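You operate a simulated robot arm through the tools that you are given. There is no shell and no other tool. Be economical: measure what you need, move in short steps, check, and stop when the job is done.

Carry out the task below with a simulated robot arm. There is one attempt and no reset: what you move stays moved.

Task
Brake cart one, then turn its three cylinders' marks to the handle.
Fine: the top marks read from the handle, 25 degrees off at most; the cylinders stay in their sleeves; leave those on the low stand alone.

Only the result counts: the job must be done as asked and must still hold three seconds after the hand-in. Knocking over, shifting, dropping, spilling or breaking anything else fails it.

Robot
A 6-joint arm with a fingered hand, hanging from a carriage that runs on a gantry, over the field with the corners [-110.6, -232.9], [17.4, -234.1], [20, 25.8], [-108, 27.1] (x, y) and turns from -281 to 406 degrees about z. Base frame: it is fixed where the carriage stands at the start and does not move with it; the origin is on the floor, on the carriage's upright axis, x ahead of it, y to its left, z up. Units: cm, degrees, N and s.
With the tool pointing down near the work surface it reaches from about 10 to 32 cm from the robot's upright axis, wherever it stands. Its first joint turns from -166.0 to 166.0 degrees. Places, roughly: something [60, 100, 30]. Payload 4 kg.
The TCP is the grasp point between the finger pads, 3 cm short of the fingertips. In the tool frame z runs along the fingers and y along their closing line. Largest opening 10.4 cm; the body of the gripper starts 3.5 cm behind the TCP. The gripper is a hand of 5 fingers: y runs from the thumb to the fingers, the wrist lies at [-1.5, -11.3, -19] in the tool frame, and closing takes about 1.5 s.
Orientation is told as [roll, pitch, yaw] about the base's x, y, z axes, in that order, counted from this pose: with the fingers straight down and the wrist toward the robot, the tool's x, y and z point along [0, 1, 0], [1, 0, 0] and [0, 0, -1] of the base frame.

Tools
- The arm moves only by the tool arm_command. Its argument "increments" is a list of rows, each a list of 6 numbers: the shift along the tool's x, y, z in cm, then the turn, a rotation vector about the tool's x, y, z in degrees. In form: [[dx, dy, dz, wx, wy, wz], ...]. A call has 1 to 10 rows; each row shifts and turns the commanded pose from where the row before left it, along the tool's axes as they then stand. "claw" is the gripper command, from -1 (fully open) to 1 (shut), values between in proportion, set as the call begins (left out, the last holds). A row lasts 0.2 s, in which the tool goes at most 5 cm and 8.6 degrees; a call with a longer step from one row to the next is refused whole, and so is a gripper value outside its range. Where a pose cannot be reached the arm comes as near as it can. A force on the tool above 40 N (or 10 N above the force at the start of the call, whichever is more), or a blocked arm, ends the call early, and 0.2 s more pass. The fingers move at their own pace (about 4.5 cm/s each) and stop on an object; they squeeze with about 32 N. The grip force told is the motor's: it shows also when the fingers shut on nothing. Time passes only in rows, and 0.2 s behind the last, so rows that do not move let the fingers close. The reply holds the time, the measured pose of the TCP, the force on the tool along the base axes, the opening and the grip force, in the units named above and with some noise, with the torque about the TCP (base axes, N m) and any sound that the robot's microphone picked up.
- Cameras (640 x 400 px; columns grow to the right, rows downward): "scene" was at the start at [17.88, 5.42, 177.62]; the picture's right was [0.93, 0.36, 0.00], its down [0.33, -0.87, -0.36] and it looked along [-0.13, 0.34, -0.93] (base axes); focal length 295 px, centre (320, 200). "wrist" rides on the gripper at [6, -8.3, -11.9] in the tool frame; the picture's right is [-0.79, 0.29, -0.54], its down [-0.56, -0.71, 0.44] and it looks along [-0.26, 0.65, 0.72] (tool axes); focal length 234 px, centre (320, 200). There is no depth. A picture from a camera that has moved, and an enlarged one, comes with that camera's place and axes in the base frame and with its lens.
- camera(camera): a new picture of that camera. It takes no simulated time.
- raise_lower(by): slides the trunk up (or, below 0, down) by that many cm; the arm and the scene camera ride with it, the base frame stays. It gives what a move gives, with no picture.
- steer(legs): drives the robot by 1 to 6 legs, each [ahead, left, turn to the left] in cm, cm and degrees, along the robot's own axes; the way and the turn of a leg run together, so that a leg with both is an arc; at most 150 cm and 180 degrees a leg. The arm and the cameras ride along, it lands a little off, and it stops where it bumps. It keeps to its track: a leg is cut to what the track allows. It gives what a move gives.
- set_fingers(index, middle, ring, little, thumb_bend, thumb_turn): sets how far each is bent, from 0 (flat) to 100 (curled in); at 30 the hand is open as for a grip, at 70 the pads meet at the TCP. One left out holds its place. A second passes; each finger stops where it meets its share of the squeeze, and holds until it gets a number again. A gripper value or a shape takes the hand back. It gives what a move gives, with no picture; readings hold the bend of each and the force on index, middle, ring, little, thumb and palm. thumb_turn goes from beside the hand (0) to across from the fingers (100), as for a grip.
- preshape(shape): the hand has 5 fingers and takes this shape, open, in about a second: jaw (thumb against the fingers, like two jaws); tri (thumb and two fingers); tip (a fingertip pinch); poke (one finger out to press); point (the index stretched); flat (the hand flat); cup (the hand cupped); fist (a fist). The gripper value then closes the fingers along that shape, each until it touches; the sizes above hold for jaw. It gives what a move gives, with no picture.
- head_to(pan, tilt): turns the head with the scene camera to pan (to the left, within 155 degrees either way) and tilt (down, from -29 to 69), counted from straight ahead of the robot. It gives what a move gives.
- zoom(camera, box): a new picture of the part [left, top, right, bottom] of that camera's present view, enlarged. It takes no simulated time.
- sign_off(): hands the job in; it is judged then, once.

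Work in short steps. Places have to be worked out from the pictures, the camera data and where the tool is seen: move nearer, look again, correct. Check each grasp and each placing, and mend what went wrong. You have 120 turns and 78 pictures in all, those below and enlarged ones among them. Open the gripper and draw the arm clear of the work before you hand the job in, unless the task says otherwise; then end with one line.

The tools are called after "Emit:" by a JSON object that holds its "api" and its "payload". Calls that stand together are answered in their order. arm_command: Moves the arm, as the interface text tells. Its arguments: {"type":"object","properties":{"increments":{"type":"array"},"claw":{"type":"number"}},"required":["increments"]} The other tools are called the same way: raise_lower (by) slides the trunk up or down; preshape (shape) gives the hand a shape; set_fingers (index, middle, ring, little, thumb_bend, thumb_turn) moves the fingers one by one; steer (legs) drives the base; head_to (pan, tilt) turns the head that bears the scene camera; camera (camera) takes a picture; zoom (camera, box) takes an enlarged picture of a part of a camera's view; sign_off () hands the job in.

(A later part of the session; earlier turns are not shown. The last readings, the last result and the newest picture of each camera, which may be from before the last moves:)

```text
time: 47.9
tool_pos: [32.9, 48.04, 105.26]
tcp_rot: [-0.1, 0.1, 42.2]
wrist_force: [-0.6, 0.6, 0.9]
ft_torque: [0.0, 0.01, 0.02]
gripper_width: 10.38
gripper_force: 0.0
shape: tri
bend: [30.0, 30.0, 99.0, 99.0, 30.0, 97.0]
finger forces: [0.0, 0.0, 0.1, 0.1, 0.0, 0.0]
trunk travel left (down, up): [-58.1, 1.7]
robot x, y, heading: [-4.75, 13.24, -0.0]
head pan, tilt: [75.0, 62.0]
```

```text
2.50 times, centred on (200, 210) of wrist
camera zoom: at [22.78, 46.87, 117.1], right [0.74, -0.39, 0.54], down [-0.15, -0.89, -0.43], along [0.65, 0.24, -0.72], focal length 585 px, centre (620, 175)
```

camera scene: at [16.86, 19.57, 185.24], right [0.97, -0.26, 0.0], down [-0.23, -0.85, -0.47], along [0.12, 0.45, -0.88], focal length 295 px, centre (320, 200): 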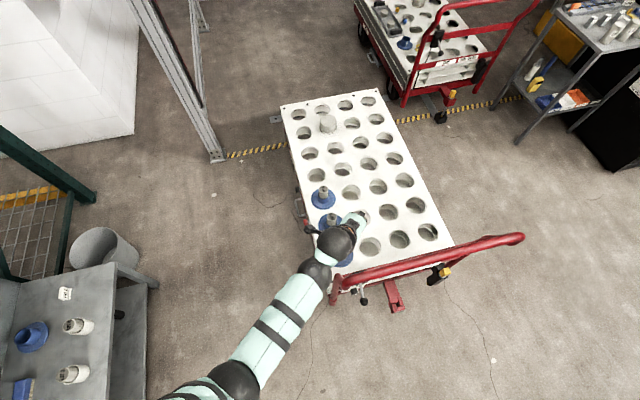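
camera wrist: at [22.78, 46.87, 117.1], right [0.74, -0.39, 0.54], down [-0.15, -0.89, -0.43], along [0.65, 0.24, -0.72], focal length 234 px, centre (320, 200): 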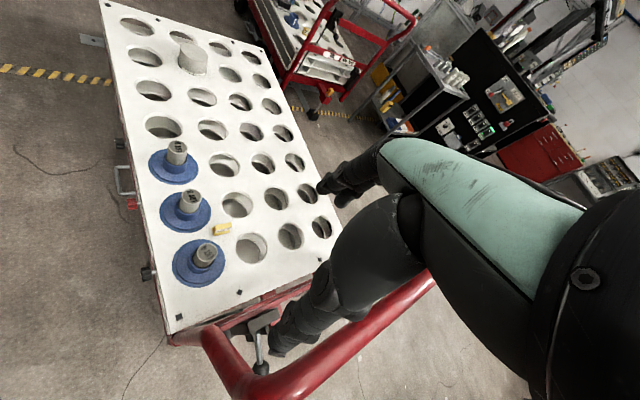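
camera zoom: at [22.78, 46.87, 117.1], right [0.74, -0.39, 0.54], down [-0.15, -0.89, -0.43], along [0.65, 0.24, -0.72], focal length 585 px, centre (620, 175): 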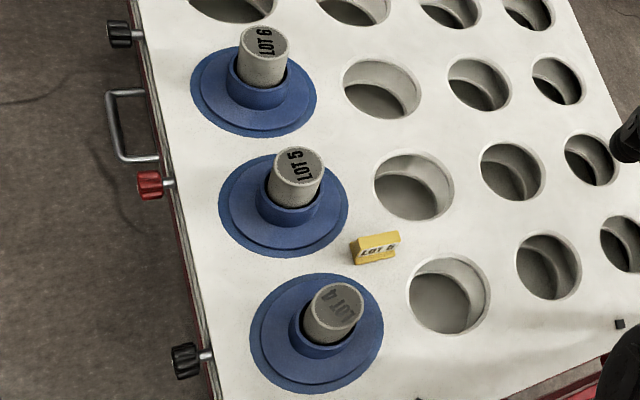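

Angles from the pictures: LOT 4 text reads ≈112°, LOT 5 ≈90°, LOT 6 ≈84° (0° wanted, reading +x), so all need clockwise turns. Cylinders at (38,61), (38.2,76.2), (38.4,91.9), tops z≈54. I drive so the hand is above LOT 4.

Emit:
{"api": "steer", "payload": {"legs": [[3.7, 12.6, 0]]}}

Emit:
{"api": "raise_lower", "payload": {"by": -36}}

Emit:
{"api": "head_to", "payload": {"pan": 50, "tilt": 60}}

Emit:
{"api": "camera", "payload": {"camera": "scene"}}

Emit:
{"api": "camera", "payload": {"camera": "wrist"}}

```text
time: 49.2
tool_pos: [36.46, 60.61, 105.12]
tcp_rot: [0.0, 0.0, 42.4]
wrist_force: [0.2, 0.2, 0.4]
ft_torque: [-0.03, 0.0, 0.01]
gripper_width: 10.37
gripper_force: 0.1
shape: tri
bend: [30.0, 30.0, 99.0, 99.0, 30.0, 97.0]
finger forces: [0.0, 0.1, 0.1, 0.0, 0.0, 0.0]
trunk travel left (down, up): [-58.1, 1.7]
robot x, y, heading: [-0.91, 25.5, -0.0]
head pan, tilt: [75.0, 62.0]
```

```text
time: 52.7
tool_pos: [36.5, 60.58, 69.09]
tcp_rot: [-0.1, 0.1, 42.3]
wrist_force: [0.0, -0.2, 0.4]
ft_torque: [0.01, -0.04, 0.0]
gripper_width: 10.38
gripper_force: 0.1
shape: tri
bend: [30.0, 30.0, 99.0, 99.0, 30.0, 97.0]
finger forces: [0.0, 0.1, 0.1, 0.1, 0.0, 0.0]
trunk travel left (down, up): [-22.1, 37.7]
robot x, y, heading: [-1.11, 25.42, -0.2]
head pan, tilt: [75.0, 62.0]
```

```text
time: 53.6
tool_pos: [36.45, 60.7, 69.25]
tcp_rot: [-0.1, 0.1, 42.3]
wrist_force: [-0.8, -0.2, 0.6]
ft_torque: [0.0, 0.0, -0.02]
gripper_width: 10.4
gripper_force: 0.0
shape: tri
bend: [30.0, 30.0, 99.0, 99.0, 30.0, 97.0]
finger forces: [0.1, 0.0, 0.0, 0.0, 0.0, 0.0]
trunk travel left (down, up): [-22.1, 37.7]
robot x, y, heading: [-1.14, 25.59, -0.1]
head pan, tilt: [50.0, 60.0]
```

```text
44 pictures are left
camera scene: at [23.17, 31.02, 149.47], right [0.77, -0.64, 0.0], down [-0.56, -0.66, -0.5], along [0.32, 0.38, -0.87], focal length 295 px, centre (320, 200)
```

scene: 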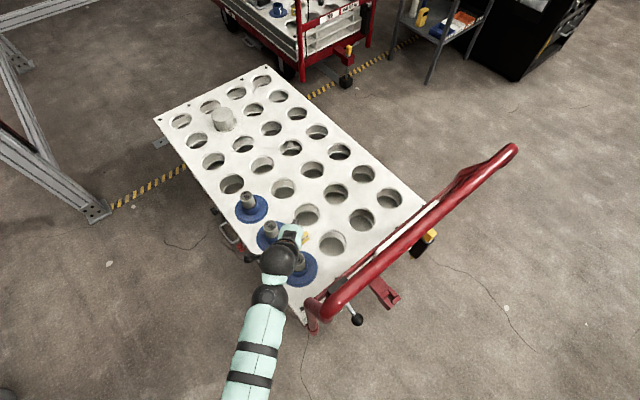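

```text
43 pictures are left
camera wrist: at [26.44, 59.43, 81.1], right [0.74, -0.39, 0.54], down [-0.15, -0.89, -0.43], along [0.65, 0.24, -0.72], focal length 234 px, centre (320, 200)
```

wrist: 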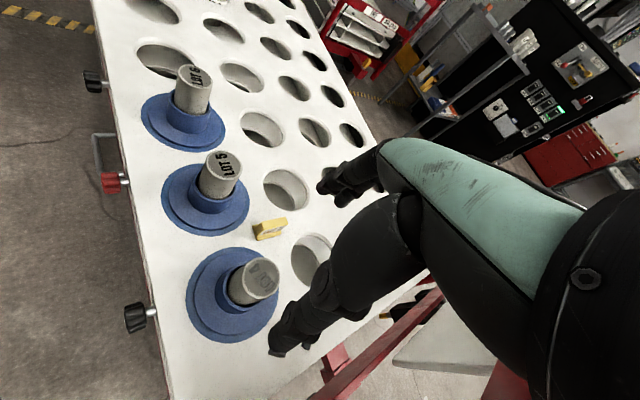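

LOT 4 located at (38.0,61.3). I centre the hand over it and turn to yaw ~88 as starting angle.

Emit:
{"api": "arm_command", "payload": {"increments": [[-0.63, 1.59, 0, 0, 0, 0], [0, 0, 0, 0, 0, -8], [0, 0, 0, 0, 0, -8], [0, 0, 0, 0, 0, -8], [0, 0, 0, 0, 0, -8], [0, 0, 0, 0, 0, -8], [0, 0, 0, 0, 0, -6]]}}

Emit:
{"api": "raise_lower", "payload": {"by": -10}}

Emit:
{"api": "camera", "payload": {"camera": "wrist"}}

Emit:
{"api": "zoom", "payload": {"camera": "scene", "box": [220, 170, 400, 340]}}

```text
time: 55.4
tool_pos: [34.8, 64.07, 68.8]
tcp_rot: [0.9, -0.5, 90.2]
wrist_force: [0.3, 0.2, -0.8]
ft_torque: [0.02, 0.04, 0.02]
gripper_width: 10.4
gripper_force: 0.0
shape: tri
bend: [30.0, 30.0, 99.0, 99.0, 30.0, 97.0]
finger forces: [0.0, 0.0, 0.0, 0.0, 0.0, 0.0]
trunk travel left (down, up): [-22.1, 37.7]
robot x, y, heading: [-1.22, 26.04, 0.5]
head pan, tilt: [50.0, 60.0]
stopped in row 7: the arm was blocked; the commanded pose is now the measured one
```

```text
time: 56.7
tool_pos: [36.54, 68.75, 61.92]
tcp_rot: [-1.4, -2.6, 91.0]
wrist_force: [0.4, 0.5, -0.2]
ft_torque: [0.0, 0.02, 0.02]
gripper_width: 10.39
gripper_force: 0.0
shape: tri
bend: [30.0, 30.0, 99.0, 99.0, 30.0, 97.0]
finger forces: [0.0, 0.1, 0.0, 0.0, 0.1, 0.0]
trunk travel left (down, up): [-12.1, 47.7]
robot x, y, heading: [-1.12, 25.82, 0.5]
head pan, tilt: [50.0, 60.0]
```

```text
42 pictures are left
camera wrist: at [30.46, 59.68, 73.28], right [0.77, 0.28, 0.58], down [0.58, -0.68, -0.45], along [0.26, 0.68, -0.68], focal length 234 px, centre (320, 200)
```

wrist: 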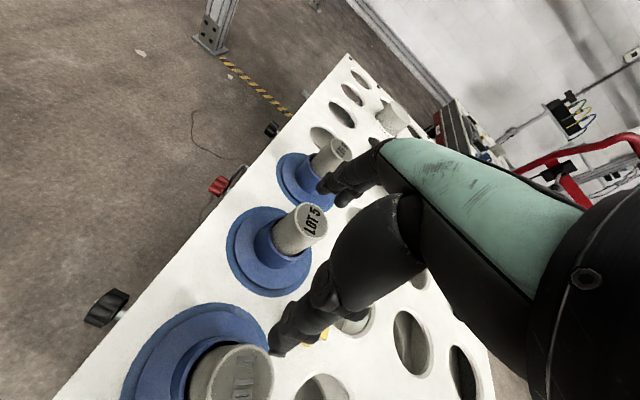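

```text
2.35 times, centred on (310, 255) of scene
camera zoom: at [22.34, 33.95, 139.67], right [0.77, -0.64, -0.03], down [-0.56, -0.65, -0.52], along [0.31, 0.41, -0.86], focal length 694 px, centre (344, 71)
```

zoom: 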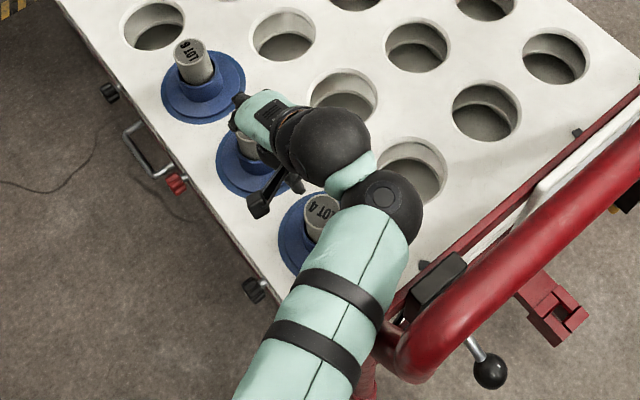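

The arm (forearm/elbow) got blocked against the handle corner at that yaw. Back out: raise the trunk and turn back to yaw ~42.

Emit:
{"api": "raise_lower", "payload": {"by": 12}}

Emit:
{"api": "arm_command", "payload": {"increments": [[0, 0, 0, 0, 0, 8], [0, 0, 0, 0, 0, 8], [0, 0, 0, 0, 0, 8], [0, 0, 0, 0, 0, 8], [0, 0, 0, 0, 0, 8], [0, 0, 0, 0, 0, 8]]}}

Emit:
{"api": "camera", "payload": {"camera": "scene"}}

```text
time: 58.2
tool_pos: [36.2, 63.8, 71.33]
tcp_rot: [0.4, -0.5, 89.9]
wrist_force: [-0.9, -0.4, 0.1]
ft_torque: [0.0, 0.01, -0.01]
gripper_width: 10.43
gripper_force: 0.1
shape: tri
bend: [30.0, 30.0, 99.0, 99.0, 30.0, 97.0]
finger forces: [0.0, 0.0, 0.0, 0.0, 0.0, 0.1]
trunk travel left (down, up): [-24.1, 35.7]
robot x, y, heading: [-1.09, 25.58, 0.4]
head pan, tilt: [50.0, 60.0]
```

```text
time: 59.6
tool_pos: [37.25, 61.78, 71.06]
tcp_rot: [-0.1, 0.3, 41.3]
wrist_force: [0.3, -0.1, 0.4]
ft_torque: [-0.01, 0.02, 0.01]
gripper_width: 10.39
gripper_force: 0.0
shape: tri
bend: [30.0, 30.0, 99.0, 99.0, 30.0, 97.0]
finger forces: [0.0, 0.0, 0.0, 0.1, 0.0, 0.1]
trunk travel left (down, up): [-24.1, 35.7]
robot x, y, heading: [-1.03, 26.01, 0.2]
head pan, tilt: [50.0, 60.0]
```

```text
40 pictures are left
camera scene: at [23.07, 31.17, 151.47], right [0.77, -0.64, 0.0], down [-0.55, -0.67, -0.5], along [0.32, 0.38, -0.87], focal length 295 px, centre (320, 200)
```

scene: 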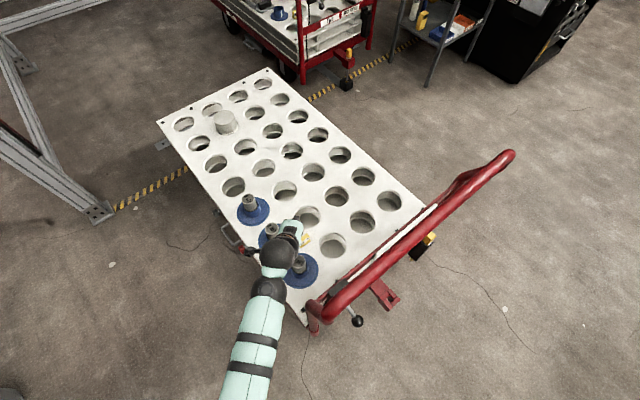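

Clear again and the cart hasn't visibly moved. I'll use the free side: grip LOT 4 at yaw ≈32 and turn to ≈−25, twice. Centre and descend.

Emit:
{"api": "arm_command", "payload": {"increments": [[-0.87, 0.23, 0, 0, 0, 0], [0, 0, 0, 0, 0, 5], [0, 0, 0, 0, 0, 4.5], [0, 0, 0, 0, 0, 0]]}}

Emit:
{"api": "raise_lower", "payload": {"by": -12}}

Emit:
{"api": "camera", "payload": {"camera": "wrist"}}

Emit:
{"api": "zoom", "payload": {"camera": "scene", "box": [220, 170, 400, 340]}}

```text
time: 60.6
tool_pos: [38.11, 61.34, 71.12]
tcp_rot: [0.1, 0.2, 31.8]
wrist_force: [0.1, -0.9, -0.1]
ft_torque: [-0.02, 0.01, -0.01]
gripper_width: 10.4
gripper_force: 0.1
shape: tri
bend: [30.0, 30.0, 99.0, 99.0, 30.0, 97.0]
finger forces: [0.0, 0.0, 0.1, 0.0, 0.0, 0.1]
trunk travel left (down, up): [-24.1, 35.7]
robot x, y, heading: [-1.41, 26.18, 0.4]
head pan, tilt: [50.0, 60.0]
```

```text
time: 62.1
tool_pos: [38.24, 61.31, 59.14]
tcp_rot: [0.0, 0.2, 31.8]
wrist_force: [-0.1, 0.1, 0.0]
ft_torque: [-0.02, 0.01, -0.02]
gripper_width: 10.41
gripper_force: 0.0
shape: tri
bend: [30.0, 30.0, 99.0, 99.0, 30.0, 97.0]
finger forces: [0.0, 0.0, 0.1, 0.0, 0.0, 0.1]
trunk travel left (down, up): [-12.1, 47.7]
robot x, y, heading: [-1.21, 25.8, 0.4]
head pan, tilt: [50.0, 60.0]
```

```text
39 pictures are left
camera wrist: at [28.01, 62.02, 71.04], right [0.66, -0.52, 0.54], down [-0.31, -0.85, -0.43], along [0.68, 0.12, -0.72], focal length 234 px, centre (320, 200)
```

wrist: 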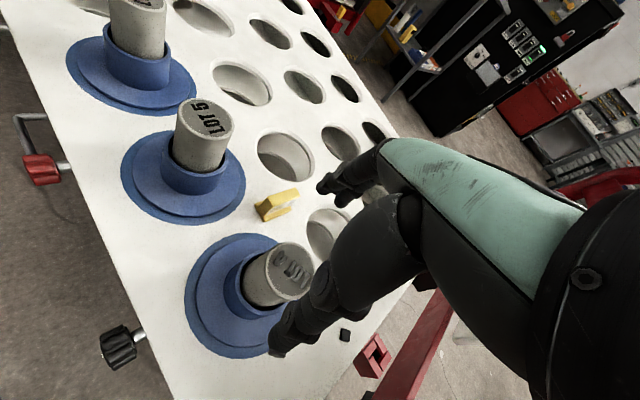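

```text
2.35 times, centred on (310, 255) of scene
camera zoom: at [23.08, 31.16, 139.47], right [0.77, -0.64, 0.0], down [-0.55, -0.67, -0.5], along [0.32, 0.38, -0.87], focal length 694 px, centre (344, 71)
```

zoom: 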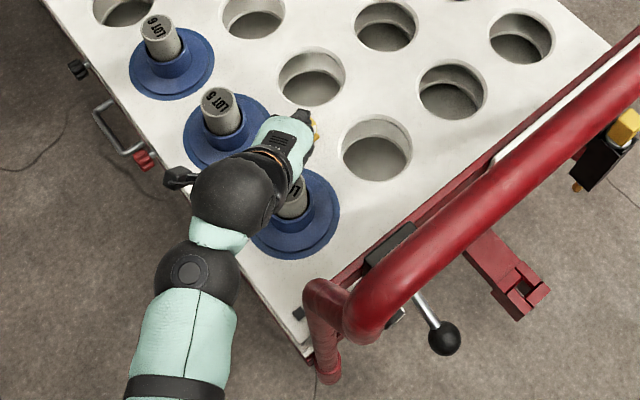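

Hand straddles LOT 4 with clearance. Descend 7.3 cm to grip height, then close.

Emit:
{"api": "raise_lower", "payload": {"by": -7.3}}

Emit:
{"api": "arm_command", "payload": {"increments": [[0, 0, 0, 0, 0, 0], [0, 0, 0, 0, 0, 0], [0, 0, 0, 0, 0, 0], [0, 0, 0, 0, 0, 0], [0, 0, 0, 0, 0, 0], [0, 0, 0, 0, 0, 0], [0, 0, 0, 0, 0, 0]], "claw": 0.6}}

Emit:
{"api": "camera", "payload": {"camera": "wrist"}}

```text
time: 63.2
tool_pos: [38.03, 61.41, 51.79]
tcp_rot: [-0.1, 0.2, 31.9]
wrist_force: [0.2, 0.9, -1.0]
ft_torque: [0.0, -0.01, 0.02]
gripper_width: 10.41
gripper_force: 0.1
shape: tri
bend: [30.0, 30.0, 99.0, 99.0, 30.0, 97.0]
finger forces: [0.0, 0.1, 0.0, 0.0, 0.0, 0.1]
trunk travel left (down, up): [-4.8, 55.0]
robot x, y, heading: [-0.79, 25.88, 0.2]
head pan, tilt: [50.0, 60.0]
```

```text
time: 64.8
tool_pos: [38.07, 61.29, 51.67]
tcp_rot: [0.0, 0.3, 32.0]
wrist_force: [0.1, 1.3, -0.4]
ft_torque: [0.02, 0.0, -0.01]
gripper_width: 4.1
gripper_force: 32.1
shape: tri
bend: [74.0, 49.0, 100.0, 100.0, 72.0, 100.0]
finger forces: [14.1, 14.9, 0.0, 0.1, 27.8, 0.0]
trunk travel left (down, up): [-4.8, 55.0]
robot x, y, heading: [-0.81, 26.29, 0.3]
head pan, tilt: [50.0, 60.0]
```

```text
37 pictures are left
camera wrist: at [27.98, 62.03, 63.72], right [0.66, -0.52, 0.54], down [-0.31, -0.85, -0.43], along [0.68, 0.12, -0.72], focal length 234 px, centre (320, 200)
```

wrist: 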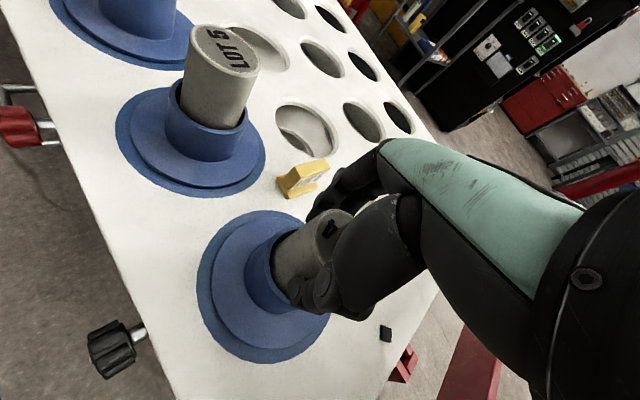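

Gripped, but index is more curled than middle: the cylinder is off-centre by ~0.7 cm along tool x. Reopen, shift, and regrip.

Emit:
{"api": "arm_command", "payload": {"increments": [[0, 0, 0, 0, 0, 0], [0, 0, 0, 0, 0, 0], [0, 0, 0, 0, 0, 0], [0, 0, 0, 0, 0, 0], [0.7, 0, 0, 0, 0, 0], [0, 0, 0, 0, 0, 0]], "claw": -0.6}}

Emit:
{"api": "arm_command", "payload": {"increments": [[0, 0, 0, 0, 0, 0], [0, 0, 0, 0, 0, 0], [0, 0, 0, 0, 0, 0], [0, 0, 0, 0, 0, 0], [0, 0, 0, 0, 0, 0], [0, 0, 0, 0, 0, 0]], "claw": 0.6}}

```text
time: 66.2
tool_pos: [37.76, 61.96, 51.67]
tcp_rot: [0.0, 0.3, 32.0]
wrist_force: [-0.2, -0.2, 1.0]
ft_torque: [0.03, 0.01, 0.0]
gripper_width: 8.3
gripper_force: 0.0
shape: tri
bend: [27.0, 34.0, 99.0, 99.0, 50.0, 98.0]
finger forces: [0.0, 0.1, 0.1, 0.0, 0.0, 0.0]
trunk travel left (down, up): [-4.8, 55.0]
robot x, y, heading: [-1.06, 25.86, 0.4]
head pan, tilt: [50.0, 60.0]
```

```text
time: 67.6
tool_pos: [37.73, 62.03, 51.86]
tcp_rot: [0.0, 0.2, 31.9]
wrist_force: [-0.5, 1.7, -0.9]
ft_torque: [0.06, -0.02, 0.02]
gripper_width: 3.62
gripper_force: 32.2
shape: tri
bend: [74.0, 48.0, 100.0, 100.0, 74.0, 100.0]
finger forces: [11.9, 14.4, 0.0, 0.0, 25.5, 0.1]
trunk travel left (down, up): [-4.8, 55.0]
robot x, y, heading: [-1.15, 25.47, 0.1]
head pan, tilt: [50.0, 60.0]
```

Width shrank, so wrong direction; shift the other way by 1.4 and regrip.

Emit:
{"api": "arm_command", "payload": {"increments": [[0, 0, 0, 0, 0, 0], [0, 0, 0, 0, 0, 0], [0, 0, 0, 0, 0, 0], [0, 0, 0, 0, 0, 0], [-1.4, 0, 0, 0, 0, 0], [0, 0, 0, 0, 0, 0]], "claw": -0.6}}

Emit:
{"api": "arm_command", "payload": {"increments": [[0, 0, 0, 0, 0, 0], [0, 0, 0, 0, 0, 0], [0, 0, 0, 0, 0, 0], [0, 0, 0, 0, 0, 0], [0, 0, 0, 0, 0, 0], [0, 0, 0, 0, 0, 0]], "claw": 0.6}}

Emit:
{"api": "camera", "payload": {"camera": "wrist"}}

```text
time: 69.0
tool_pos: [38.37, 60.85, 51.9]
tcp_rot: [0.1, 0.2, 31.9]
wrist_force: [-0.5, 1.1, 0.6]
ft_torque: [-0.02, -0.03, -0.03]
gripper_width: 8.3
gripper_force: 0.0
shape: tri
bend: [27.0, 34.0, 99.0, 99.0, 50.0, 98.0]
finger forces: [0.1, 0.0, 0.0, 0.0, 0.1, 0.1]
trunk travel left (down, up): [-4.8, 55.0]
robot x, y, heading: [-1.31, 26.05, 0.2]
head pan, tilt: [50.0, 60.0]
```

```text
time: 70.4
tool_pos: [38.44, 60.7, 51.77]
tcp_rot: [0.0, 0.2, 31.9]
wrist_force: [-0.6, 0.2, -0.4]
ft_torque: [0.02, -0.02, 0.03]
gripper_width: 4.24
gripper_force: 32.0
shape: tri
bend: [74.0, 49.0, 100.0, 100.0, 73.0, 100.0]
finger forces: [14.9, 14.7, 0.0, 0.0, 28.7, 0.0]
trunk travel left (down, up): [-4.8, 55.0]
robot x, y, heading: [-0.97, 25.72, 0.1]
head pan, tilt: [50.0, 60.0]
```

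```text
36 pictures are left
camera wrist: at [28.35, 61.37, 63.73], right [0.66, -0.52, 0.54], down [-0.31, -0.85, -0.43], along [0.68, 0.12, -0.72], focal length 234 px, centre (320, 200)
```

wrist: 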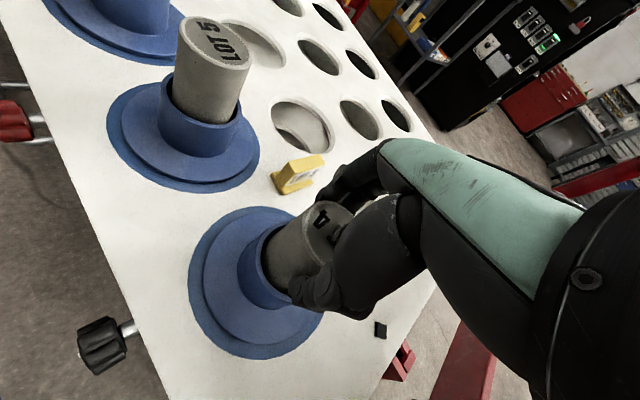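

Width 4.24, even forces — a good centred grip. Turn clockwise 57° (yaw 32 → −25).

Emit:
{"api": "arm_command", "payload": {"increments": [[0, 0, 0, 0, 0, 7.1], [0, 0, 0, 0, 0, 7.1], [0, 0, 0, 0, 0, 7.1], [0, 0, 0, 0, 0, 7.1], [0, 0, 0, 0, 0, 7.1], [0, 0, 0, 0, 0, 7.1], [0, 0, 0, 0, 0, 7.1], [0, 0, 0, 0, 0, 7.1]]}}

Emit:
{"api": "camera", "payload": {"camera": "wrist"}}

```text
time: 72.2
tool_pos: [38.38, 60.81, 51.86]
tcp_rot: [-0.2, 0.1, -25.0]
wrist_force: [-0.2, 0.5, 0.4]
ft_torque: [0.0, -0.02, 0.02]
gripper_width: 4.21
gripper_force: 32.0
shape: tri
bend: [74.0, 49.0, 100.0, 100.0, 73.0, 100.0]
finger forces: [15.1, 14.7, 0.1, 0.0, 29.3, 0.0]
trunk travel left (down, up): [-4.8, 55.0]
robot x, y, heading: [-1.3, 25.57, 0.3]
head pan, tilt: [50.0, 60.0]
```

```text
35 pictures are left
camera wrist: at [33.6, 69.7, 63.72], right [-0.07, -0.84, 0.55], down [-0.88, -0.21, -0.43], along [0.48, -0.51, -0.72], focal length 234 px, centre (320, 200)
```

wrist: 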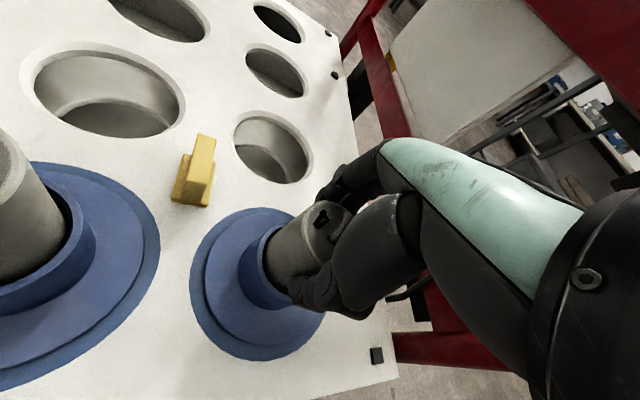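

Turned with the hand. Open, swing back, regrip, and turn again.

Emit:
{"api": "arm_command", "payload": {"increments": [[0, 0, 0, 0, 0, 0], [0, 0, 0, 0, 0, 0], [0, 0, 0, 0, 0, 0], [0, 0, 0, 0, 0, 0], [0, 0, 0, 0, 0, 0]], "claw": -0.7}}

Emit:
{"api": "arm_command", "payload": {"increments": [[0, 0, 0, 0, 0, -7.1], [0, 0, 0, 0, 0, -7.1], [0, 0, 0, 0, 0, -7.1], [0, 0, 0, 0, 0, -7.1], [0, 0, 0, 0, 0, -7.1], [0, 0, 0, 0, 0, -7.1], [0, 0, 0, 0, 0, -7.1], [0, 0, 0, 0, 0, -7.1]]}}

Emit:
{"api": "arm_command", "payload": {"increments": [[0, 0, 0, 0, 0, 0], [0, 0, 0, 0, 0, 0], [0, 0, 0, 0, 0, 0], [0, 0, 0, 0, 0, 0], [0, 0, 0, 0, 0, 0], [0, 0, 0, 0, 0, 0]], "claw": 0.6}}

Emit:
{"api": "arm_command", "payload": {"increments": [[0, 0, 0, 0, 0, 7], [0, 0, 0, 0, 0, 7], [0, 0, 0, 0, 0, 7], [0, 0, 0, 0, 0, 7], [0, 0, 0, 0, 0, 7], [0, 0, 0, 0, 0, 7], [0, 0, 0, 0, 0, 7], [0, 0, 0, 0, 0, 6]]}}

Emit:
{"api": "arm_command", "payload": {"increments": [[0, 0, 0, 0, 0, 0], [0, 0, 0, 0, 0, 0], [0, 0, 0, 0, 0, 0], [0, 0, 0, 0, 0, 0], [0, 0, 0, 0, 0, 0]], "claw": -1}}

Emit:
{"api": "raise_lower", "payload": {"by": 14}}

Emit:
{"api": "camera", "payload": {"camera": "wrist"}}

```text
time: 73.4
tool_pos: [38.43, 60.84, 51.8]
tcp_rot: [-0.2, 0.1, -24.9]
wrist_force: [-0.9, 0.1, -0.2]
ft_torque: [0.01, -0.01, 0.0]
gripper_width: 8.79
gripper_force: 0.1
shape: tri
bend: [27.0, 33.0, 99.0, 99.0, 44.0, 98.0]
finger forces: [0.0, 0.0, 0.0, 0.1, 0.0, 0.0]
trunk travel left (down, up): [-4.8, 55.0]
robot x, y, heading: [-1.02, 25.54, 0.1]
head pan, tilt: [50.0, 60.0]
```

```text
time: 75.2
tool_pos: [38.54, 60.74, 51.89]
tcp_rot: [-0.2, 0.2, 31.9]
wrist_force: [-0.2, -0.5, 0.2]
ft_torque: [0.01, 0.01, 0.0]
gripper_width: 8.83
gripper_force: 0.1
shape: tri
bend: [27.0, 33.0, 99.0, 99.0, 44.0, 98.0]
finger forces: [0.0, 0.0, 0.0, 0.0, 0.0, 0.0]
trunk travel left (down, up): [-4.8, 55.0]
robot x, y, heading: [-0.98, 25.82, 0.2]
head pan, tilt: [50.0, 60.0]
```

```text
time: 76.6
tool_pos: [38.59, 60.82, 51.76]
tcp_rot: [0.0, 0.2, 32.0]
wrist_force: [1.3, 0.0, 0.1]
ft_torque: [0.03, 0.0, -0.01]
gripper_width: 4.26
gripper_force: 32.0
shape: tri
bend: [74.0, 48.0, 100.0, 100.0, 73.0, 100.0]
finger forces: [14.4, 14.8, 0.0, 0.0, 28.8, 0.0]
trunk travel left (down, up): [-4.8, 55.0]
robot x, y, heading: [-1.15, 26.28, 0.0]
head pan, tilt: [50.0, 60.0]
```

```text
time: 78.4
tool_pos: [38.52, 60.66, 51.81]
tcp_rot: [-0.3, 0.1, -23.2]
wrist_force: [-0.5, 1.0, 0.4]
ft_torque: [0.01, -0.01, 0.03]
gripper_width: 4.24
gripper_force: 32.2
shape: tri
bend: [74.0, 48.0, 100.0, 100.0, 73.0, 100.0]
finger forces: [14.9, 15.1, 0.0, 0.0, 29.0, 0.0]
trunk travel left (down, up): [-4.8, 55.0]
robot x, y, heading: [-1.0, 25.88, 0.0]
head pan, tilt: [50.0, 60.0]
```

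```text
time: 79.6
tool_pos: [38.53, 60.7, 51.74]
tcp_rot: [-0.2, 0.1, -23.1]
wrist_force: [0.4, 0.4, -0.1]
ft_torque: [0.02, 0.0, 0.01]
gripper_width: 10.38
gripper_force: 0.0
shape: tri
bend: [30.0, 30.0, 99.0, 99.0, 30.0, 97.0]
finger forces: [0.1, 0.0, 0.1, 0.1, 0.0, 0.0]
trunk travel left (down, up): [-4.8, 55.0]
robot x, y, heading: [-0.91, 25.94, 0.4]
head pan, tilt: [50.0, 60.0]
```

```text
time: 81.3
tool_pos: [38.42, 60.73, 65.86]
tcp_rot: [-0.1, 0.1, -23.1]
wrist_force: [0.1, 1.4, 0.3]
ft_torque: [-0.02, -0.03, 0.0]
gripper_width: 10.35
gripper_force: 0.0
shape: tri
bend: [30.0, 30.0, 99.0, 99.0, 30.0, 97.0]
finger forces: [0.0, 0.0, 0.1, 0.1, 0.0, 0.1]
trunk travel left (down, up): [-18.8, 41.0]
robot x, y, heading: [-1.15, 26.2, 0.1]
head pan, tilt: [50.0, 60.0]
```

```text
34 pictures are left
camera wrist: at [33.35, 69.47, 77.69], right [-0.04, -0.84, 0.55], down [-0.87, -0.24, -0.43], along [0.49, -0.49, -0.72], focal length 234 px, centre (320, 200)
```

wrist: 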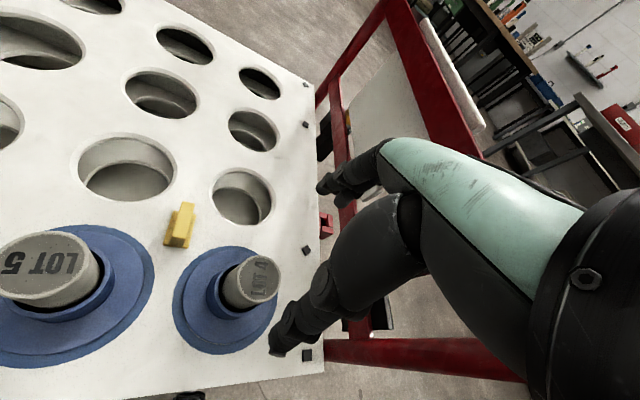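

Check LOT 4's mark and LOT 5's at higher zoom.

Emit:
{"api": "zoom", "payload": {"camera": "wrist", "box": [0, 200, 300, 350]}}

```text
2.13 times, centred on (150, 275) of wrist
camera zoom: at [33.35, 69.47, 77.69], right [-0.04, -0.84, 0.55], down [-0.87, -0.24, -0.43], along [0.49, -0.49, -0.72], focal length 500 px, centre (683, 40)
```

zoom: 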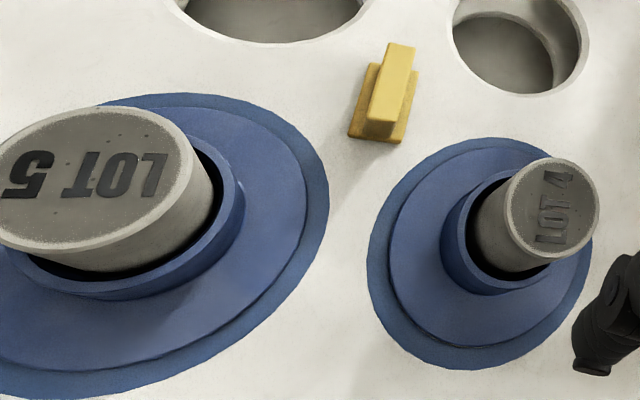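

LOT 4 now reads ≈ −7° — good. Next LOT 5 (needs ≈ −94°): reposition the arm and carriage.

Emit:
{"api": "arm_command", "payload": {"increments": [[2.7, -3.85, 0, 0, 0, 0], [2.7, -3.85, 0, 0, 0, 0], [0, 0, 0, 0, 0, 0]]}}

Emit:
{"api": "steer", "payload": {"legs": [[9, 0, 0]]}}

Emit:
{"api": "arm_command", "payload": {"increments": [[2.67, -3.3, 0, 0, 0, 0], [2.67, -3.3, 0, 0, 0, 0], [0, 0, 0, 0, 0, -8], [0, 0, 0, 0, 0, -8], [0, 0, 0, 0, 0, -8], [0, 0, 0, 0, 0, -8], [0, 0, 0, 0, 0, -8], [0, 0, 0, 0, 0, -8], [0, 0, 0, 0, 0, -8], [0, 0, 0, 0, 0, -8]]}}

Emit:
{"api": "camera", "payload": {"camera": "wrist"}}

Emit:
{"api": "zoom", "payload": {"camera": "scene", "box": [180, 150, 420, 350]}}

```text
time: 82.1
tool_pos: [33.41, 68.87, 65.61]
tcp_rot: [-0.2, 0.1, -23.0]
wrist_force: [-0.3, 0.6, -0.4]
ft_torque: [0.0, -0.01, -0.01]
gripper_width: 10.35
gripper_force: 0.1
shape: tri
bend: [30.0, 30.0, 99.0, 99.0, 30.0, 97.0]
finger forces: [0.0, 0.0, 0.1, 0.0, 0.0, 0.0]
trunk travel left (down, up): [-18.8, 41.0]
robot x, y, heading: [-1.09, 25.72, 0.5]
head pan, tilt: [50.0, 60.0]
```

```text
time: 83.2
tool_pos: [42.63, 68.89, 65.74]
tcp_rot: [-0.2, 0.1, -23.1]
wrist_force: [-0.4, -0.2, -0.1]
ft_torque: [0.02, 0.01, -0.03]
gripper_width: 10.35
gripper_force: 0.1
shape: tri
bend: [30.0, 30.0, 99.0, 99.0, 30.0, 97.0]
finger forces: [0.0, 0.0, 0.0, 0.1, 0.1, 0.1]
trunk travel left (down, up): [-18.8, 41.0]
robot x, y, heading: [7.99, 25.88, 0.5]
head pan, tilt: [50.0, 60.0]
```

```text
time: 85.4
tool_pos: [42.7, 80.73, 59.83]
tcp_rot: [0.1, 0.2, 41.0]
wrist_force: [-0.8, -0.4, -0.6]
ft_torque: [0.06, -0.02, -0.01]
gripper_width: 10.39
gripper_force: 0.0
shape: tri
bend: [30.0, 30.0, 99.0, 99.0, 30.0, 97.0]
finger forces: [0.2, 0.0, 0.0, 0.1, 0.1, 0.1]
out of reach, approached as far as the arm can: row 2, 3, 4, 5, 6, 7, 8, 9, 10
trunk travel left (down, up): [-18.8, 41.0]
robot x, y, heading: [8.36, 25.75, 0.4]
head pan, tilt: [50.0, 60.0]
```

```text
32 pictures are left
camera wrist: at [32.57, 79.72, 71.75], right [0.74, -0.4, 0.54], down [-0.17, -0.89, -0.43], along [0.66, 0.23, -0.72], focal length 234 px, centre (320, 200)
```

wrist: 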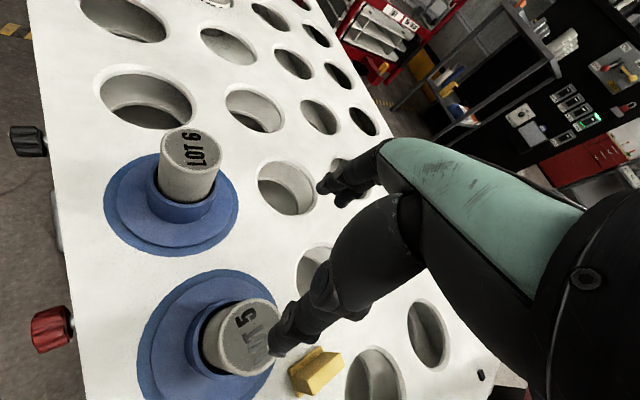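

```text
2.00 times, centred on (300, 250) of scene
camera zoom: at [32.23, 31.17, 146.17], right [0.77, -0.64, 0.0], down [-0.55, -0.67, -0.5], along [0.32, 0.38, -0.87], focal length 590 px, centre (360, 100)
```

zoom: 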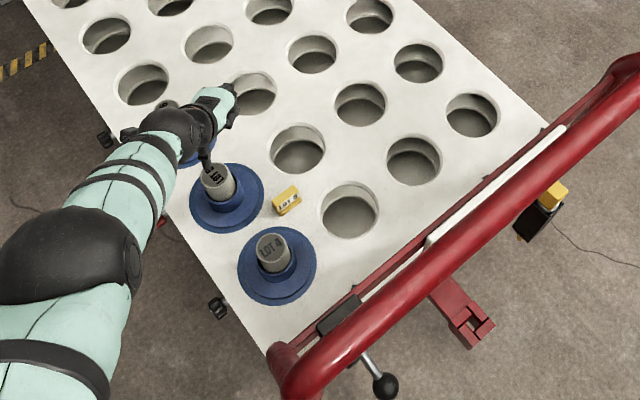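

The arm drifted outward at its reach limit. Raise it and bring it back over LOT 5.

Emit:
{"api": "arm_command", "payload": {"increments": [[0, 0, -3, 0, 0, 0], [0, 0, -3, 0, 0, 0], [-0.2, -2, 0, 0, 0, 0], [-0.2, -2, 0, 0, 0, 0], [-0.2, -2.2, 0, 0, 0, 0], [0, 0, 0, 0, 0, 0]]}}

Emit:
{"api": "camera", "payload": {"camera": "wrist"}}

```text
time: 86.8
tool_pos: [41.36, 82.23, 60.83]
tcp_rot: [0.1, 0.2, 40.9]
wrist_force: [0.5, -0.5, -0.3]
ft_torque: [0.0, -0.03, 0.0]
gripper_width: 10.35
gripper_force: 0.0
shape: tri
bend: [30.0, 30.0, 99.0, 99.0, 30.0, 97.0]
finger forces: [0.0, 0.0, 0.1, 0.0, 0.0, 0.1]
out of reach, approached as far as the arm can: row 1, 2, 3, 4, 5
trunk travel left (down, up): [-18.8, 41.0]
robot x, y, heading: [8.05, 25.89, -0.1]
head pan, tilt: [50.0, 60.0]
```

```text
30 pictures are left
camera wrist: at [31.29, 81.3, 72.71], right [0.74, -0.41, 0.54], down [-0.17, -0.89, -0.43], along [0.66, 0.23, -0.72], focal length 234 px, centre (320, 200)
```

wrist: 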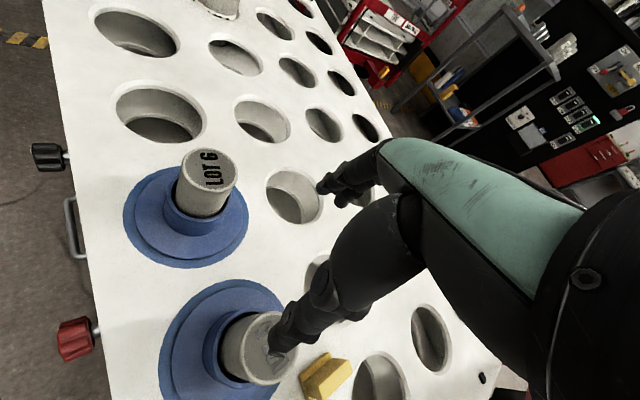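

Probably an awkward joint branch. Turn the hand so the wrist faces the robot (yaw +20) and lower nothing, then see if it regains freedom.

Emit:
{"api": "arm_command", "payload": {"increments": [[0, 0, 0, 0, 0, -7], [0, 0, 0, 0, 0, -7], [0, 0, 0, 0, 0, -7], [0, 0, -2, 0, 0, 0], [0, 0, -2, 0, 0, 0], [0, 0, -2, 0, 0, 0], [0, -2, 0, 0, 0, 0], [0, -2, 0, 0, 0, 0]]}}

Emit:
{"api": "camera", "payload": {"camera": "scene"}}

```text
time: 88.6
tool_pos: [42.74, 83.54, 62.78]
tcp_rot: [0.1, 0.2, 61.9]
wrist_force: [0.2, 0.3, -0.3]
ft_torque: [-0.04, 0.0, 0.0]
gripper_width: 10.39
gripper_force: 0.0
shape: tri
bend: [30.0, 30.0, 99.0, 99.0, 30.0, 97.0]
finger forces: [0.1, 0.1, 0.0, 0.0, 0.0, 0.0]
out of reach, approached as far as the arm can: row 1, 4, 5, 6, 7, 8
trunk travel left (down, up): [-18.8, 41.0]
robot x, y, heading: [8.03, 25.79, -0.1]
head pan, tilt: [50.0, 60.0]
```

```text
29 pictures are left
camera scene: at [32.21, 31.17, 146.17], right [0.77, -0.64, 0.0], down [-0.55, -0.67, -0.5], along [0.32, 0.38, -0.87], focal length 295 px, centre (320, 200)
```

scene: 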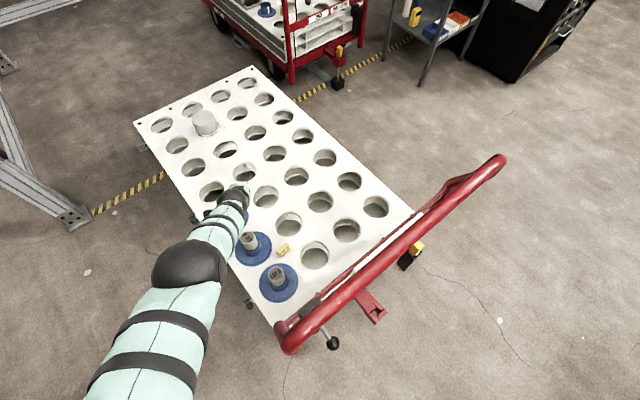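

It looks stuck at the straight-arm singularity. Try a sideways/inward move (−x) to break out; nothing is in the way at this height (tips ≈60).

Emit:
{"api": "arm_command", "payload": {"increments": [[3.5, -1.88, 0, 0, 0, 0], [3.5, -1.88, 0, 0, 0, 0], [3.5, -1.88, 0, 0, 0, 0]]}}

```text
time: 89.4
tool_pos: [32.16, 86.38, 59.77]
tcp_rot: [0.1, 0.4, 62.0]
wrist_force: [-0.3, -0.4, 0.2]
ft_torque: [0.03, 0.0, 0.01]
gripper_width: 10.36
gripper_force: 0.1
shape: tri
bend: [30.0, 30.0, 99.0, 99.0, 30.0, 97.0]
finger forces: [0.1, 0.1, 0.1, 0.1, 0.0, 0.0]
out of reach, approached as far as the arm can: row 1, 2, 3
trunk travel left (down, up): [-18.8, 41.0]
robot x, y, heading: [8.1, 25.85, 0.1]
head pan, tilt: [50.0, 60.0]
```

Stuck at straight arm. I raise the trunk for clearance, then go slightly outward and come back in small steps with sideways components, reading which rows are flagged.

Emit:
{"api": "raise_lower", "payload": {"by": 8}}

Emit:
{"api": "arm_command", "payload": {"increments": [[0.17, 1.6, 1.2, 0, 0, 0], [0.1, 0.8, 0.6, 0, 0, 0], [-2, 0, -1, 0, 0, 0], [-2, 0, -1, 0, 0, 0], [-2, 0, -1, 0, 0, 0], [-2, 0, -1, 0, 0, 0]]}}

```text
time: 90.6
tool_pos: [32.28, 86.25, 67.88]
tcp_rot: [0.1, 0.3, 61.9]
wrist_force: [0.2, 0.1, 0.5]
ft_torque: [-0.01, 0.02, -0.01]
gripper_width: 10.39
gripper_force: 0.0
shape: tri
bend: [30.0, 30.0, 99.0, 99.0, 30.0, 97.0]
finger forces: [0.0, 0.0, 0.0, 0.0, 0.0, 0.0]
trunk travel left (down, up): [-26.8, 33.0]
robot x, y, heading: [7.89, 25.73, 0.1]
head pan, tilt: [50.0, 60.0]
```

```text
time: 92.0
tool_pos: [40.29, 84.56, 70.24]
tcp_rot: [0.1, 0.1, 61.9]
wrist_force: [-0.1, -0.6, -0.4]
ft_torque: [-0.02, -0.01, 0.0]
gripper_width: 10.37
gripper_force: 0.1
shape: tri
bend: [30.0, 30.0, 99.0, 99.0, 30.0, 97.0]
finger forces: [0.0, 0.0, 0.0, 0.0, 0.0, 0.0]
out of reach, approached as far as the arm can: row 1, 2, 3, 4, 5, 6
trunk travel left (down, up): [-26.8, 33.0]
robot x, y, heading: [8.11, 25.62, 0.3]
head pan, tilt: [50.0, 60.0]
```

That last move actually tracked its targets. Continue with small inward/up steps.

Emit:
{"api": "arm_command", "payload": {"increments": [[0, -0.5, -1, 0, 0, 0], [0, -0.5, -1, 0, 0, 0], [0, -1, -1, 0, 0, 0], [0, -1, -1, 0, 0, 0]]}}

```text
time: 93.0
tool_pos: [39.68, 83.48, 73.05]
tcp_rot: [0.0, 0.3, 61.9]
wrist_force: [0.6, -0.5, -0.7]
ft_torque: [0.03, -0.01, 0.01]
gripper_width: 10.39
gripper_force: 0.1
shape: tri
bend: [30.0, 30.0, 99.0, 99.0, 30.0, 97.0]
finger forces: [0.0, 0.0, 0.0, 0.0, 0.0, 0.1]
out of reach, approached as far as the arm can: row 1, 2
trunk travel left (down, up): [-26.8, 33.0]
robot x, y, heading: [7.93, 25.82, 0.3]
head pan, tilt: [50.0, 60.0]
```

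Recovered. Now bring the hand inward over LOT 5 and turn to yaw ≈47.

Emit:
{"api": "arm_command", "payload": {"increments": [[-0.77, -2.33, -0.3, 0, 0, 0], [-0.77, -2.33, -0.3, 0, 0, 0], [-0.77, -2.33, 0, 0, 0, 0], [0, 0, 0, 0, 0, 5], [0, 0, 0, 0, 0, 5], [0, 0, 0, 0, 0, 5], [0, 0, 0, 0, 0, 0]]}}

Emit:
{"api": "camera", "payload": {"camera": "wrist"}}

```text
time: 94.6
tool_pos: [38.34, 76.17, 73.71]
tcp_rot: [0.0, 0.3, 46.9]
wrist_force: [-0.3, -0.2, -0.2]
ft_torque: [-0.01, 0.02, 0.0]
gripper_width: 10.42
gripper_force: 0.1
shape: tri
bend: [30.0, 30.0, 99.0, 99.0, 30.0, 97.0]
finger forces: [0.1, 0.1, 0.0, 0.1, 0.0, 0.0]
trunk travel left (down, up): [-26.8, 33.0]
robot x, y, heading: [7.91, 25.71, 0.4]
head pan, tilt: [50.0, 60.0]
```

```text
28 pictures are left
camera wrist: at [28.42, 74.08, 85.62], right [0.77, -0.33, 0.54], down [-0.08, -0.9, -0.43], along [0.63, 0.29, -0.72], focal length 234 px, centre (320, 200)
```

wrist: 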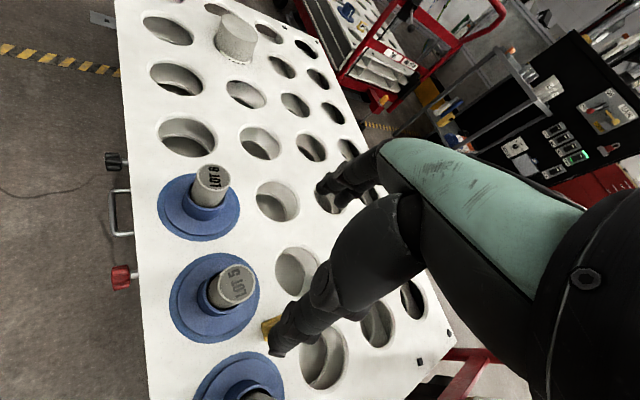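

Well placed over LOT 5. Lower to grip height and close.

Emit:
{"api": "raise_lower", "payload": {"by": -15}}

Emit:
{"api": "raise_lower", "payload": {"by": -6.9}}

Emit:
{"api": "arm_command", "payload": {"increments": [[0, 0, 0, 0, 0, 0], [0, 0, 0, 0, 0, 0], [0, 0, 0, 0, 0, 0], [0, 0, 0, 0, 0, 0], [0, 0, 0, 0, 0, 0], [0, 0, 0, 0, 0, 0], [0, 0, 0, 0, 0, 0]], "claw": 0.6}}

Emit:
{"api": "camera", "payload": {"camera": "wrist"}}

```text
time: 96.3
tool_pos: [38.28, 76.14, 58.68]
tcp_rot: [0.1, 0.2, 46.8]
wrist_force: [0.7, 0.3, -1.2]
ft_torque: [-0.01, -0.04, 0.01]
gripper_width: 10.42
gripper_force: 0.1
shape: tri
bend: [30.0, 30.0, 99.0, 99.0, 30.0, 97.0]
finger forces: [0.1, 0.0, 0.0, 0.0, 0.0, 0.0]
trunk travel left (down, up): [-11.8, 48.0]
robot x, y, heading: [7.92, 25.63, 0.1]
head pan, tilt: [50.0, 60.0]
```

```text
time: 97.4
tool_pos: [38.35, 76.17, 51.89]
tcp_rot: [0.1, 0.2, 46.9]
wrist_force: [-0.3, -0.2, 1.1]
ft_torque: [0.01, -0.02, -0.02]
gripper_width: 10.38
gripper_force: 0.1
shape: tri
bend: [30.0, 30.0, 99.0, 99.0, 30.0, 97.0]
finger forces: [0.0, 0.0, 0.1, 0.0, 0.0, 0.1]
trunk travel left (down, up): [-4.9, 54.9]
robot x, y, heading: [8.37, 26.01, 0.2]
head pan, tilt: [50.0, 60.0]
```

```text
time: 99.0
tool_pos: [38.44, 76.12, 51.7]
tcp_rot: [0.0, 0.4, 46.9]
wrist_force: [1.3, 1.1, -1.0]
ft_torque: [0.01, 0.02, -0.02]
gripper_width: 4.14
gripper_force: 32.1
shape: tri
bend: [74.0, 50.0, 100.0, 100.0, 73.0, 100.0]
finger forces: [15.2, 14.5, 0.0, 0.0, 28.1, 0.0]
trunk travel left (down, up): [-4.9, 54.9]
robot x, y, heading: [7.72, 26.12, 0.1]
head pan, tilt: [50.0, 60.0]
```

```text
27 pictures are left
camera wrist: at [28.46, 74.06, 63.72], right [0.77, -0.33, 0.54], down [-0.08, -0.9, -0.43], along [0.63, 0.29, -0.72], focal length 234 px, centre (320, 200)
```

wrist: 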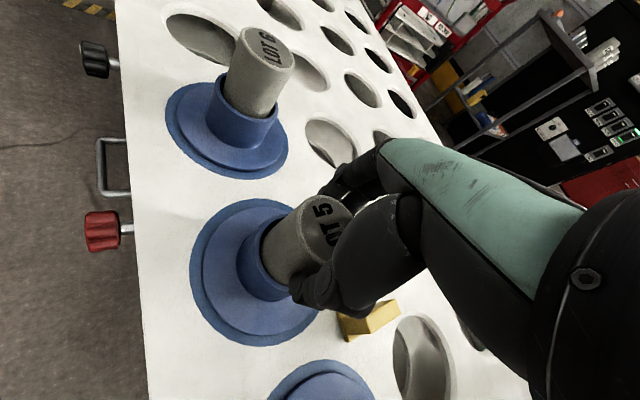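

Good grip. Turn 47° clockwise.

Emit:
{"api": "arm_command", "payload": {"increments": [[0, 0, 0, 0, 0, 7.85], [0, 0, 0, 0, 0, 7.85], [0, 0, 0, 0, 0, 7.85], [0, 0, 0, 0, 0, 7.85], [0, 0, 0, 0, 0, 7.85], [0, 0, 0, 0, 0, 7.85]]}}

Emit:
{"api": "arm_command", "payload": {"increments": [[0, 0, 0, 0, 0, 0], [0, 0, 0, 0, 0, 0], [0, 0, 0, 0, 0, 0], [0, 0, 0, 0, 0, 0], [0, 0, 0, 0, 0, 0]], "claw": -0.7}}

Emit:
{"api": "arm_command", "payload": {"increments": [[0, 0, 0, 0, 0, -7.85], [0, 0, 0, 0, 0, -7.85], [0, 0, 0, 0, 0, -7.85], [0, 0, 0, 0, 0, -7.85], [0, 0, 0, 0, 0, -7.85], [0, 0, 0, 0, 0, -7.85]]}}

```text
time: 100.4
tool_pos: [38.12, 76.05, 51.82]
tcp_rot: [-0.2, 0.2, -0.3]
wrist_force: [-0.3, 1.0, -0.3]
ft_torque: [0.03, 0.03, 0.06]
gripper_width: 4.14
gripper_force: 31.8
shape: tri
bend: [74.0, 50.0, 100.0, 100.0, 73.0, 100.0]
finger forces: [15.3, 14.3, 0.0, 0.0, 28.7, 0.0]
trunk travel left (down, up): [-4.9, 54.9]
robot x, y, heading: [8.57, 25.71, -0.0]
head pan, tilt: [50.0, 60.0]
```

```text
time: 101.6
tool_pos: [38.29, 76.07, 51.87]
tcp_rot: [-0.1, 0.2, -0.2]
wrist_force: [-0.1, 0.5, 0.2]
ft_torque: [0.01, -0.02, 0.01]
gripper_width: 8.81
gripper_force: 0.0
shape: tri
bend: [27.0, 33.0, 99.0, 99.0, 44.0, 98.0]
finger forces: [0.1, 0.1, 0.0, 0.0, 0.0, 0.1]
trunk travel left (down, up): [-4.9, 54.9]
robot x, y, heading: [7.96, 25.72, 0.1]
head pan, tilt: [50.0, 60.0]
```

```text
time: 103.0
tool_pos: [38.38, 75.98, 51.81]
tcp_rot: [0.0, 0.3, 47.0]
wrist_force: [-0.6, -0.4, 0.4]
ft_torque: [0.03, 0.02, 0.01]
gripper_width: 8.86
gripper_force: 0.0
shape: tri
bend: [27.0, 33.0, 99.0, 99.0, 44.0, 98.0]
finger forces: [0.0, 0.1, 0.0, 0.0, 0.0, 0.0]
trunk travel left (down, up): [-4.9, 54.9]
robot x, y, heading: [8.04, 26.06, 0.0]
head pan, tilt: [50.0, 60.0]
```

Regrip and turn another 46°, then release, rise and check.

Emit:
{"api": "arm_command", "payload": {"increments": [[0, 0, 0, 0, 0, 0], [0, 0, 0, 0, 0, 0], [0, 0, 0, 0, 0, 0], [0, 0, 0, 0, 0, 0], [0, 0, 0, 0, 0, 0], [0, 0, 0, 0, 0, 0]], "claw": 0.6}}

Emit:
{"api": "arm_command", "payload": {"increments": [[0, 0, 0, 0, 0, 7.7], [0, 0, 0, 0, 0, 7.7], [0, 0, 0, 0, 0, 7.7], [0, 0, 0, 0, 0, 7.7], [0, 0, 0, 0, 0, 7.7], [0, 0, 0, 0, 0, 7.7]]}}

Emit:
{"api": "arm_command", "payload": {"increments": [[0, 0, 0, 0, 0, 0], [0, 0, 0, 0, 0, 0], [0, 0, 0, 0, 0, 0], [0, 0, 0, 0, 0, 0], [0, 0, 0, 0, 0, 0]], "claw": -1}}

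Emit:
{"api": "raise_lower", "payload": {"by": 15}}

Emit:
{"api": "camera", "payload": {"camera": "wrist"}}

```text
time: 104.4
tool_pos: [38.38, 76.07, 51.91]
tcp_rot: [-0.1, 0.3, 47.0]
wrist_force: [0.4, 0.2, -0.9]
ft_torque: [0.05, -0.01, -0.01]
gripper_width: 4.23
gripper_force: 31.9
shape: tri
bend: [74.0, 48.0, 100.0, 100.0, 73.0, 100.0]
finger forces: [14.8, 14.6, 0.0, 0.0, 28.3, 0.0]
trunk travel left (down, up): [-4.9, 54.9]
robot x, y, heading: [8.02, 26.0, 0.3]
head pan, tilt: [50.0, 60.0]
```

```text
time: 105.8
tool_pos: [38.28, 76.23, 51.8]
tcp_rot: [-0.1, 0.2, 0.6]
wrist_force: [-1.8, 1.6, 2.3]
ft_torque: [0.1, 0.04, 0.06]
gripper_width: 4.2
gripper_force: 31.7
shape: tri
bend: [74.0, 48.0, 100.0, 100.0, 73.0, 100.0]
finger forces: [15.0, 14.2, 0.0, 0.0, 30.1, 0.1]
trunk travel left (down, up): [-4.9, 54.9]
robot x, y, heading: [8.12, 25.87, 0.1]
head pan, tilt: [50.0, 60.0]
```

```text
time: 107.0
tool_pos: [38.37, 76.18, 51.89]
tcp_rot: [-0.2, 0.2, 0.7]
wrist_force: [-0.6, 0.0, -0.2]
ft_torque: [0.03, 0.01, 0.0]
gripper_width: 10.36
gripper_force: 0.1
shape: tri
bend: [30.0, 30.0, 99.0, 99.0, 30.0, 97.0]
finger forces: [0.0, 0.0, 0.0, 0.0, 0.0, 0.1]
trunk travel left (down, up): [-4.9, 54.9]
robot x, y, heading: [8.37, 25.99, 0.0]
head pan, tilt: [50.0, 60.0]
```

```text
time: 108.8
tool_pos: [38.41, 75.98, 66.94]
tcp_rot: [-0.2, 0.2, 0.6]
wrist_force: [-0.3, -0.7, 0.0]
ft_torque: [0.01, -0.03, -0.03]
gripper_width: 10.36
gripper_force: 0.1
shape: tri
bend: [30.0, 30.0, 99.0, 99.0, 30.0, 97.0]
finger forces: [0.1, 0.1, 0.1, 0.0, 0.0, 0.1]
trunk travel left (down, up): [-19.9, 39.9]
robot x, y, heading: [7.59, 25.79, -0.1]
head pan, tilt: [50.0, 60.0]
```

```text
26 pictures are left
camera wrist: at [30.13, 81.97, 78.71], right [0.3, -0.78, 0.54], down [-0.7, -0.57, -0.43], along [0.65, -0.25, -0.72], focal length 234 px, centre (320, 200)
```

wrist: 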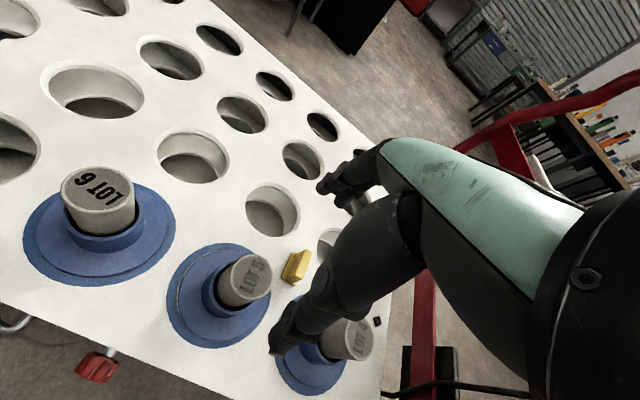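

LOT 5 reads ≈ −7°. Check LOT 6's present angle closer.

Emit:
{"api": "zoom", "payload": {"camera": "wrist", "box": [40, 150, 290, 320]}}

```text
2.35 times, centred on (165, 235) of wrist
camera zoom: at [30.13, 81.97, 78.71], right [0.3, -0.78, 0.54], down [-0.7, -0.57, -0.43], along [0.65, -0.25, -0.72], focal length 551 px, centre (685, 118)
```

zoom: 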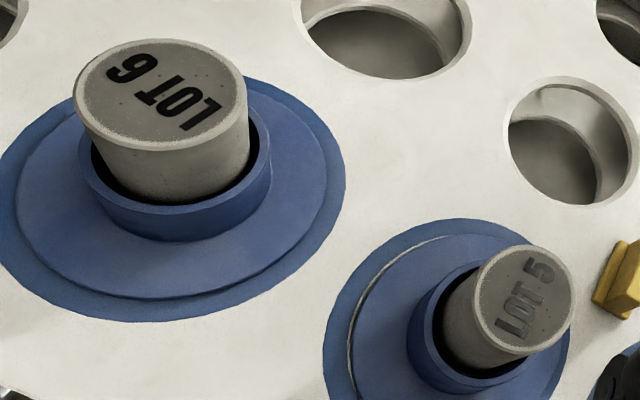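

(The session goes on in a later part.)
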